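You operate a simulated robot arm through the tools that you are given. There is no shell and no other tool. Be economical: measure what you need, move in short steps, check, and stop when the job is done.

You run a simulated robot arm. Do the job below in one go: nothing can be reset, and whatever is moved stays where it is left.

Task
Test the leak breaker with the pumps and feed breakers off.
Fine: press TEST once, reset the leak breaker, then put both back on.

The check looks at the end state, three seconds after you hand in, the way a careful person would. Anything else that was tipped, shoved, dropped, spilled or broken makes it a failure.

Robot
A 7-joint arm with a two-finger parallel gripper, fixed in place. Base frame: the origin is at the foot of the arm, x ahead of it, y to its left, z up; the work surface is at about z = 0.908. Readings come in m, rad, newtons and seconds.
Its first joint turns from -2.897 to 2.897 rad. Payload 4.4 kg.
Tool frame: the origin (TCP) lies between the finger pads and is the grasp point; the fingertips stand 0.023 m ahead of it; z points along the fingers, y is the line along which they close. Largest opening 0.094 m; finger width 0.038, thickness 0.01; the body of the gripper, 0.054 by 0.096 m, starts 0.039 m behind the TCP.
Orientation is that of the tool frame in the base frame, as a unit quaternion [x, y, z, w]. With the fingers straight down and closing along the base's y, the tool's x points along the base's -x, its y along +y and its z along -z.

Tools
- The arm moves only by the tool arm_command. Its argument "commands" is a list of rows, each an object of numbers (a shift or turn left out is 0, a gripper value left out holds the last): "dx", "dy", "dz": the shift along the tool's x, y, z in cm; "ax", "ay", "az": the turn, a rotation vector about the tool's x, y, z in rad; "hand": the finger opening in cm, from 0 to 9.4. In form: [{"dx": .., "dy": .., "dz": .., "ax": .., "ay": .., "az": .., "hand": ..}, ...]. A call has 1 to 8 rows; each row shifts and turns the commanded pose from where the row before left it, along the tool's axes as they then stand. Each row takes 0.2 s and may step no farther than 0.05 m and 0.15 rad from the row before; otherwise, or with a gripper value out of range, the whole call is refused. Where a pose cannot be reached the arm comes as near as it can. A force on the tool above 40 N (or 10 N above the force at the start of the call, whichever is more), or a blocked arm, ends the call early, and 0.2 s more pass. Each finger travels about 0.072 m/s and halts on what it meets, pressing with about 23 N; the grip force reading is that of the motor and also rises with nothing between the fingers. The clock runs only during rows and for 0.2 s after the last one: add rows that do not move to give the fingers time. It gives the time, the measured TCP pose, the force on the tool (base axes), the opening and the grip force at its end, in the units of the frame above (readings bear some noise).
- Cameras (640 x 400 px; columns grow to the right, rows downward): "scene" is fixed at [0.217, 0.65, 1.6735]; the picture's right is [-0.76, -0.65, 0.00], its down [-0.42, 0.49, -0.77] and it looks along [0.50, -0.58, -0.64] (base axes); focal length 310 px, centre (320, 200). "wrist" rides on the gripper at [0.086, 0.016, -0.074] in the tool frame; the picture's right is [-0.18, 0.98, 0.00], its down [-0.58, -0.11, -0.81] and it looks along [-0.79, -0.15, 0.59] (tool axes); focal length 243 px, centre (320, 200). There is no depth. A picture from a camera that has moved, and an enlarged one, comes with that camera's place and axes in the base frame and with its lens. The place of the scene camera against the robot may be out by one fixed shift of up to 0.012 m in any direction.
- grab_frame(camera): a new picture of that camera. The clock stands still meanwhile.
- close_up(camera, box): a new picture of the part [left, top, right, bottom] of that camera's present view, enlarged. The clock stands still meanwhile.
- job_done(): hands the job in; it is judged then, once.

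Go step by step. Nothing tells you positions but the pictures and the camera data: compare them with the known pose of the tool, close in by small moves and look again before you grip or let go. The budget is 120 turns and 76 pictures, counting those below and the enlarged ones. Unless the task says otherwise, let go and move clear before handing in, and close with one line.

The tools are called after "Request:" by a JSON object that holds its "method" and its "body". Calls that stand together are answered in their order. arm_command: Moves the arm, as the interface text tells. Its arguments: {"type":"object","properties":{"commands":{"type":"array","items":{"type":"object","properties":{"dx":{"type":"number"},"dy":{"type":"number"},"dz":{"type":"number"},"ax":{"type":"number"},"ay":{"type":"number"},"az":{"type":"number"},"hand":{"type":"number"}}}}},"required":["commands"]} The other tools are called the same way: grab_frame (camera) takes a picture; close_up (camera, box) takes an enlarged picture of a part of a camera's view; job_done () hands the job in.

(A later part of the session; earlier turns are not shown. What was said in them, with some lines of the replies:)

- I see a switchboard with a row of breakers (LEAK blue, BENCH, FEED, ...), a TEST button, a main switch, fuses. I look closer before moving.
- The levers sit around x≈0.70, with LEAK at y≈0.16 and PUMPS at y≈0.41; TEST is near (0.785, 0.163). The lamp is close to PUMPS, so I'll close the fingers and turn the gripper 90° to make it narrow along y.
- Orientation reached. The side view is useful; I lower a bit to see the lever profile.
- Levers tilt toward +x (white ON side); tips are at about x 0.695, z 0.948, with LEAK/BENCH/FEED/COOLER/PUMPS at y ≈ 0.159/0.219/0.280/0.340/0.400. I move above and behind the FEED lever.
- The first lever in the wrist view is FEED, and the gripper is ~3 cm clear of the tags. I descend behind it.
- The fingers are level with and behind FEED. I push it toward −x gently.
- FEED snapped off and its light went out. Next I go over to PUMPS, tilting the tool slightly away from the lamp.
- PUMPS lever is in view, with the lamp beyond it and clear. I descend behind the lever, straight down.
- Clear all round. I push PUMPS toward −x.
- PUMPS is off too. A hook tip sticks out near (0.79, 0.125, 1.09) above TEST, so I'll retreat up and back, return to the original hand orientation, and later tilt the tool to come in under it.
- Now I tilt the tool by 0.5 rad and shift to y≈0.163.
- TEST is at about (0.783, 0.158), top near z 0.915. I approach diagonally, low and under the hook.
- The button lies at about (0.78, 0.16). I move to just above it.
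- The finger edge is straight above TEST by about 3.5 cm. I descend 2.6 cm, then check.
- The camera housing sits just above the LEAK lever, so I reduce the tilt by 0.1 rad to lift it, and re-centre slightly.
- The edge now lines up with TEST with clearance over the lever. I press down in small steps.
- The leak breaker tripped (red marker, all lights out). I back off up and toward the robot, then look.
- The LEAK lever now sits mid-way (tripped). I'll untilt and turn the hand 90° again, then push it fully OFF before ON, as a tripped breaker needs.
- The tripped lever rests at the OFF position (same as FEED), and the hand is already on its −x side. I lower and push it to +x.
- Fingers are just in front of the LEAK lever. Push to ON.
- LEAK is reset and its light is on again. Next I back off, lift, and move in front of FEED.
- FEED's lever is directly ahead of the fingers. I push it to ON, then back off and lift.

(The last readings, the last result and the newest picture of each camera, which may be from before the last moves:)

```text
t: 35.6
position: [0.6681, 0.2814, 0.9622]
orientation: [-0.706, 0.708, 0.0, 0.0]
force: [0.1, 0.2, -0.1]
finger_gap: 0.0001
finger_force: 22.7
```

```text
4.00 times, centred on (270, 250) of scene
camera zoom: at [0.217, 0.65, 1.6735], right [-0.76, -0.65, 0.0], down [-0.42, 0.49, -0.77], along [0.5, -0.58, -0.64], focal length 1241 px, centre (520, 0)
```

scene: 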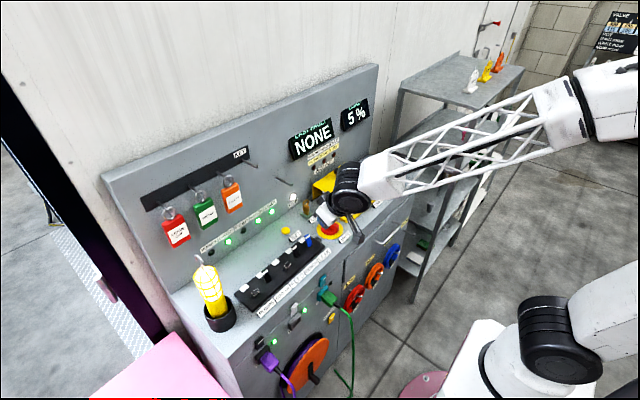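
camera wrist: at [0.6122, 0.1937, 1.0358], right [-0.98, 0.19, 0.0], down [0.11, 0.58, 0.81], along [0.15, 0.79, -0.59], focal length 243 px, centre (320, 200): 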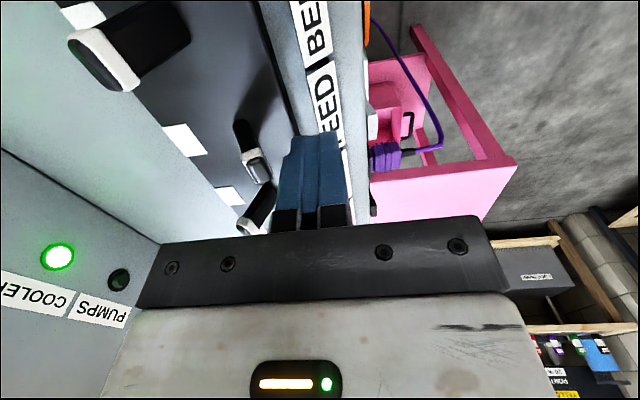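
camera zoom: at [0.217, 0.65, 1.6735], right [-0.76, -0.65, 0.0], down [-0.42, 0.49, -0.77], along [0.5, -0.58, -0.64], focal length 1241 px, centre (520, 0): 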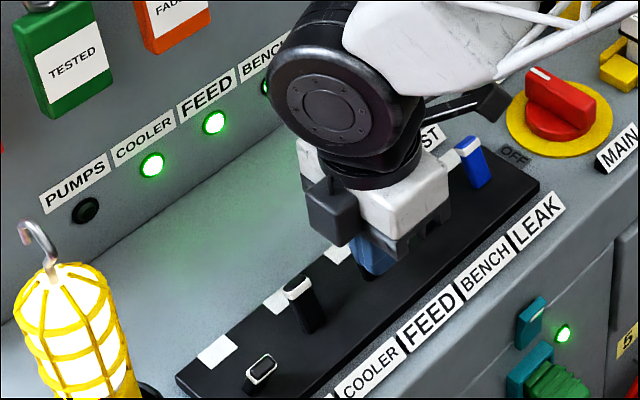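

FEED is on. Now I go to the front of PUMPS with the same slight tilt away from the lamp.

Request:
{"method": "arm_command", "body": {"commands": [{"dy": 2}, {"dy": 2}, {"dz": -4}, {"dz": -3.5}, {"dx": -4}, {"dx": -4, "ay": -0.1}, {"dx": -2.8, "ay": -0.1}, {}]}}

Request:
{"method": "arm_command", "body": {"commands": [{"dz": 2.45, "dx": 0.5}, {"dz": 2.45, "dx": 0.5}, {"dz": 2.45, "dx": 0.5}, {}]}}

Request:
{"method": "grab_frame", "body": {"camera": "wrist"}}

Request:
{"method": "close_up", "body": {"camera": "scene", "box": [180, 200, 340, 320]}}

```text
t: 37.4
position: [0.6292, 0.3883, 1.0394]
orientation: [-0.703, 0.704, 0.071, 0.072]
force: [-0.3, -0.4, 0.3]
finger_gap: 0.0
finger_force: 22.8
```

```text
t: 38.4
position: [0.6296, 0.3878, 0.964]
orientation: [-0.703, 0.704, 0.07, 0.072]
force: [0.2, -0.4, -0.3]
finger_gap: 0.0001
finger_force: 22.8
```

```text
30 pictures are left
camera wrist: at [0.6129, 0.2884, 1.0195], right [-0.98, 0.18, 0.04], down [0.11, 0.41, 0.91], along [0.15, 0.89, -0.42], focal length 243 px, centre (320, 200)
```

wrist: 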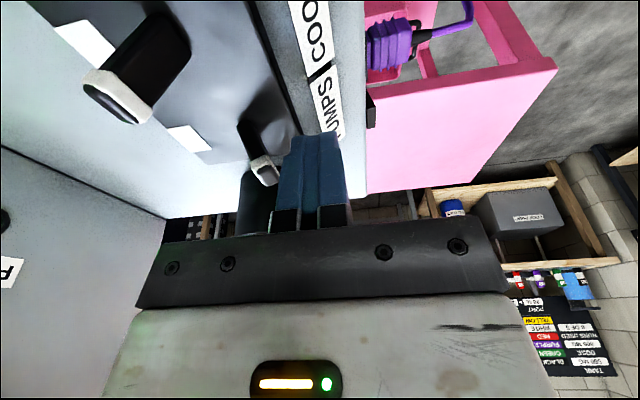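

```text
3.33 times, centred on (260, 260) of scene
camera zoom: at [0.217, 0.65, 1.6735], right [-0.76, -0.65, 0.0], down [-0.42, 0.49, -0.77], along [0.5, -0.58, -0.64], focal length 1034 px, centre (520, 0)
```

zoom: 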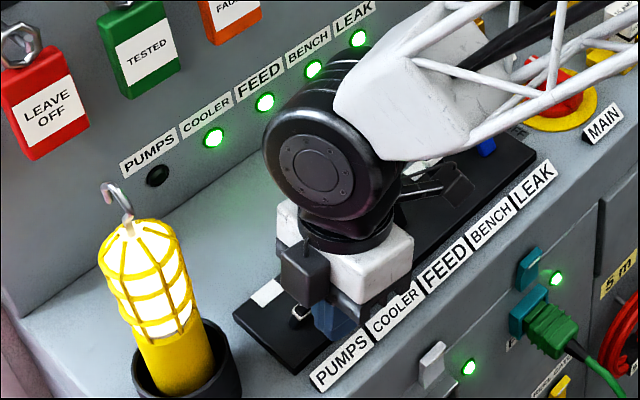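

There is still a clear gap to the lamp. Push PUMPS to ON.

Request:
{"method": "arm_command", "body": {"commands": [{"dy": -1}, {"dy": -1}, {"dy": -1}, {"dy": -1.0}, {}]}}

Request:
{"method": "close_up", "body": {"camera": "scene", "box": [180, 200, 340, 320]}}

```text
t: 39.6
position: [0.6707, 0.3873, 0.9646]
orientation: [-0.703, 0.704, 0.071, 0.071]
force: [0.2, -0.3, -1.0]
finger_gap: 0.0
finger_force: 23.0
```

```text
3.33 times, centred on (260, 260) of scene
camera zoom: at [0.217, 0.65, 1.6735], right [-0.76, -0.65, 0.0], down [-0.42, 0.49, -0.77], along [0.5, -0.58, -0.64], focal length 1034 px, centre (520, 0)
```

zoom: 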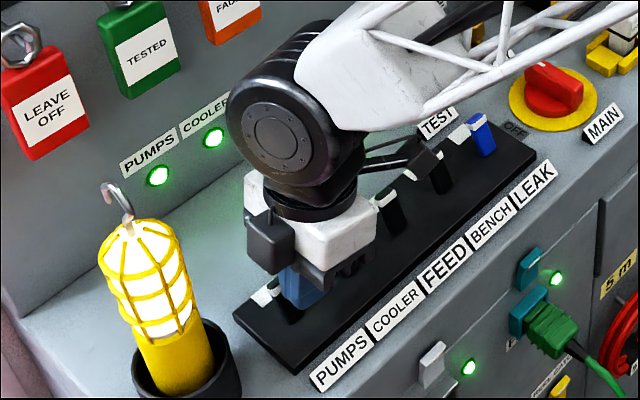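

PUMPS is on. I back off, lift clear, untilt and check the whole board.

Request:
{"method": "arm_command", "body": {"commands": [{"dy": 2}, {"dy": 2}, {"dz": -4, "dx": -0.8}, {"dz": -4, "dx": -0.8}, {"dz": -4, "dx": 0}, {"dx": 4, "dy": 3, "ay": 0.1}, {"dx": 4, "dy": 4, "ay": 0.1}, {"dx": 4, "dy": 4}]}}

Request:
{"method": "arm_command", "body": {"commands": [{"dz": -4, "dy": 4}, {"dz": -4, "dy": 4}, {}]}}

Request:
{"method": "grab_frame", "body": {"camera": "scene"}}

Request:
{"method": "close_up", "body": {"camera": "scene", "box": [180, 180, 360, 320]}}

```text
refused: row 7 steps farther than a row can; nothing moved
```

```text
refused: row 1 steps farther than a row can; nothing moved
```

```text
27 pictures are left
```

scene: 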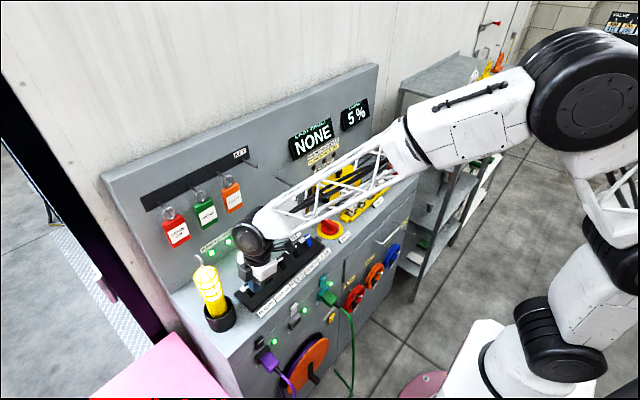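

```text
2.86 times, centred on (270, 250) of scene
camera zoom: at [0.217, 0.65, 1.6735], right [-0.76, -0.65, 0.0], down [-0.42, 0.49, -0.77], along [0.5, -0.58, -0.64], focal length 886 px, centre (463, 57)
```

zoom: 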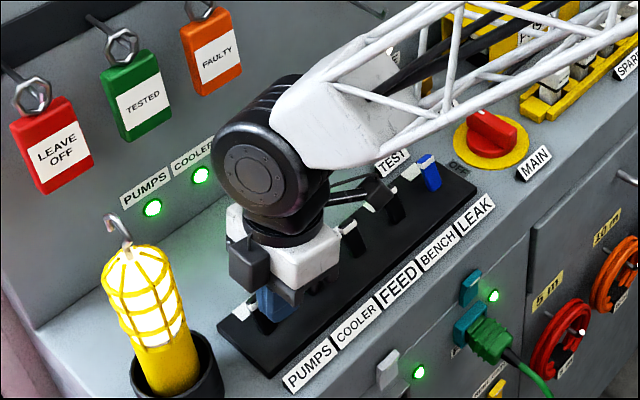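

The call was refused for too-large steps, so nothing moved. I retry with smaller ones.

Request:
{"method": "arm_command", "body": {"commands": [{"dy": 2}, {"dy": 2}, {"dz": -4, "dx": -0.8}, {"dz": -4, "dx": -0.8}, {"dz": -4, "dx": -0.8}, {"dx": 3, "dy": 2, "ay": 0.1}, {"dx": 3, "dy": 3, "ay": 0.1}, {"dx": 3, "dy": 3}]}}

Request:
{"method": "arm_command", "body": {"commands": [{"dz": -3, "dy": 3}, {"dz": -3, "dy": 3}, {"dz": -3, "dy": 3}, {}]}}

Request:
{"method": "grab_frame", "body": {"camera": "scene"}}

Request:
{"method": "close_up", "body": {"camera": "scene", "box": [180, 180, 360, 320]}}

```text
t: 41.4
position: [0.5496, 0.2986, 1.0777]
orientation: [0.707, -0.707, 0.0, 0.001]
force: [-0.1, -0.3, 0.3]
finger_gap: 0.0001
finger_force: 22.6
```

```text
t: 42.4
position: [0.458, 0.2996, 1.1677]
orientation: [-0.706, 0.708, -0.001, -0.001]
force: [-0.8, 0.0, -0.2]
finger_gap: 0.0
finger_force: 22.8
```

```text
25 pictures are left
```

scene: 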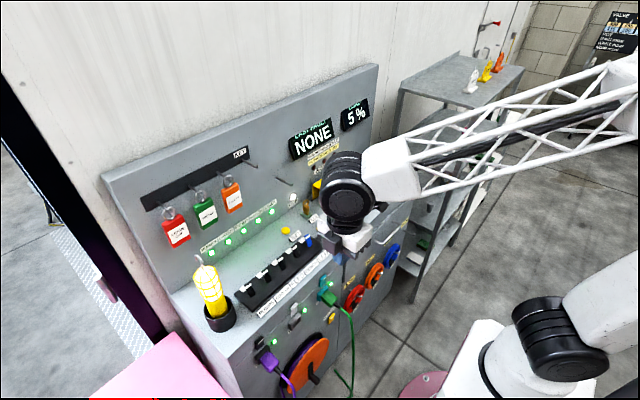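

```text
2.86 times, centred on (270, 250) of scene
camera zoom: at [0.217, 0.65, 1.6735], right [-0.76, -0.65, 0.0], down [-0.42, 0.49, -0.77], along [0.5, -0.58, -0.64], focal length 886 px, centre (463, 57)
```

zoom: 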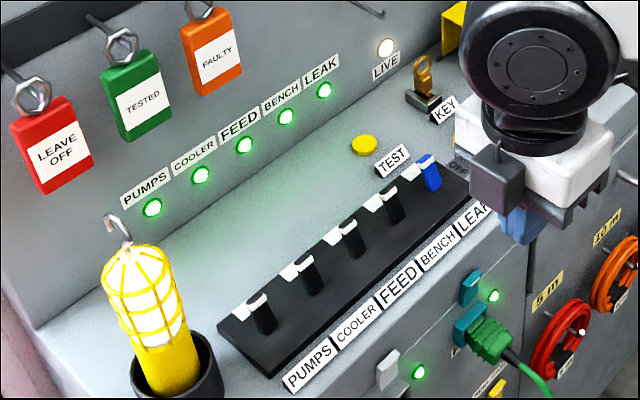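

All five breakers are on with green lights, TEST is released, nothing else has moved, and the arm is clear. I hand in.

Request:
{"method": "job_done", "body": {}}

```text
The job is handed in.
```

The leak breaker test is done. With PUMPS and FEED off, I pressed TEST once and LEAK tripped. I then reset it and put FEED and PUMPS back on.
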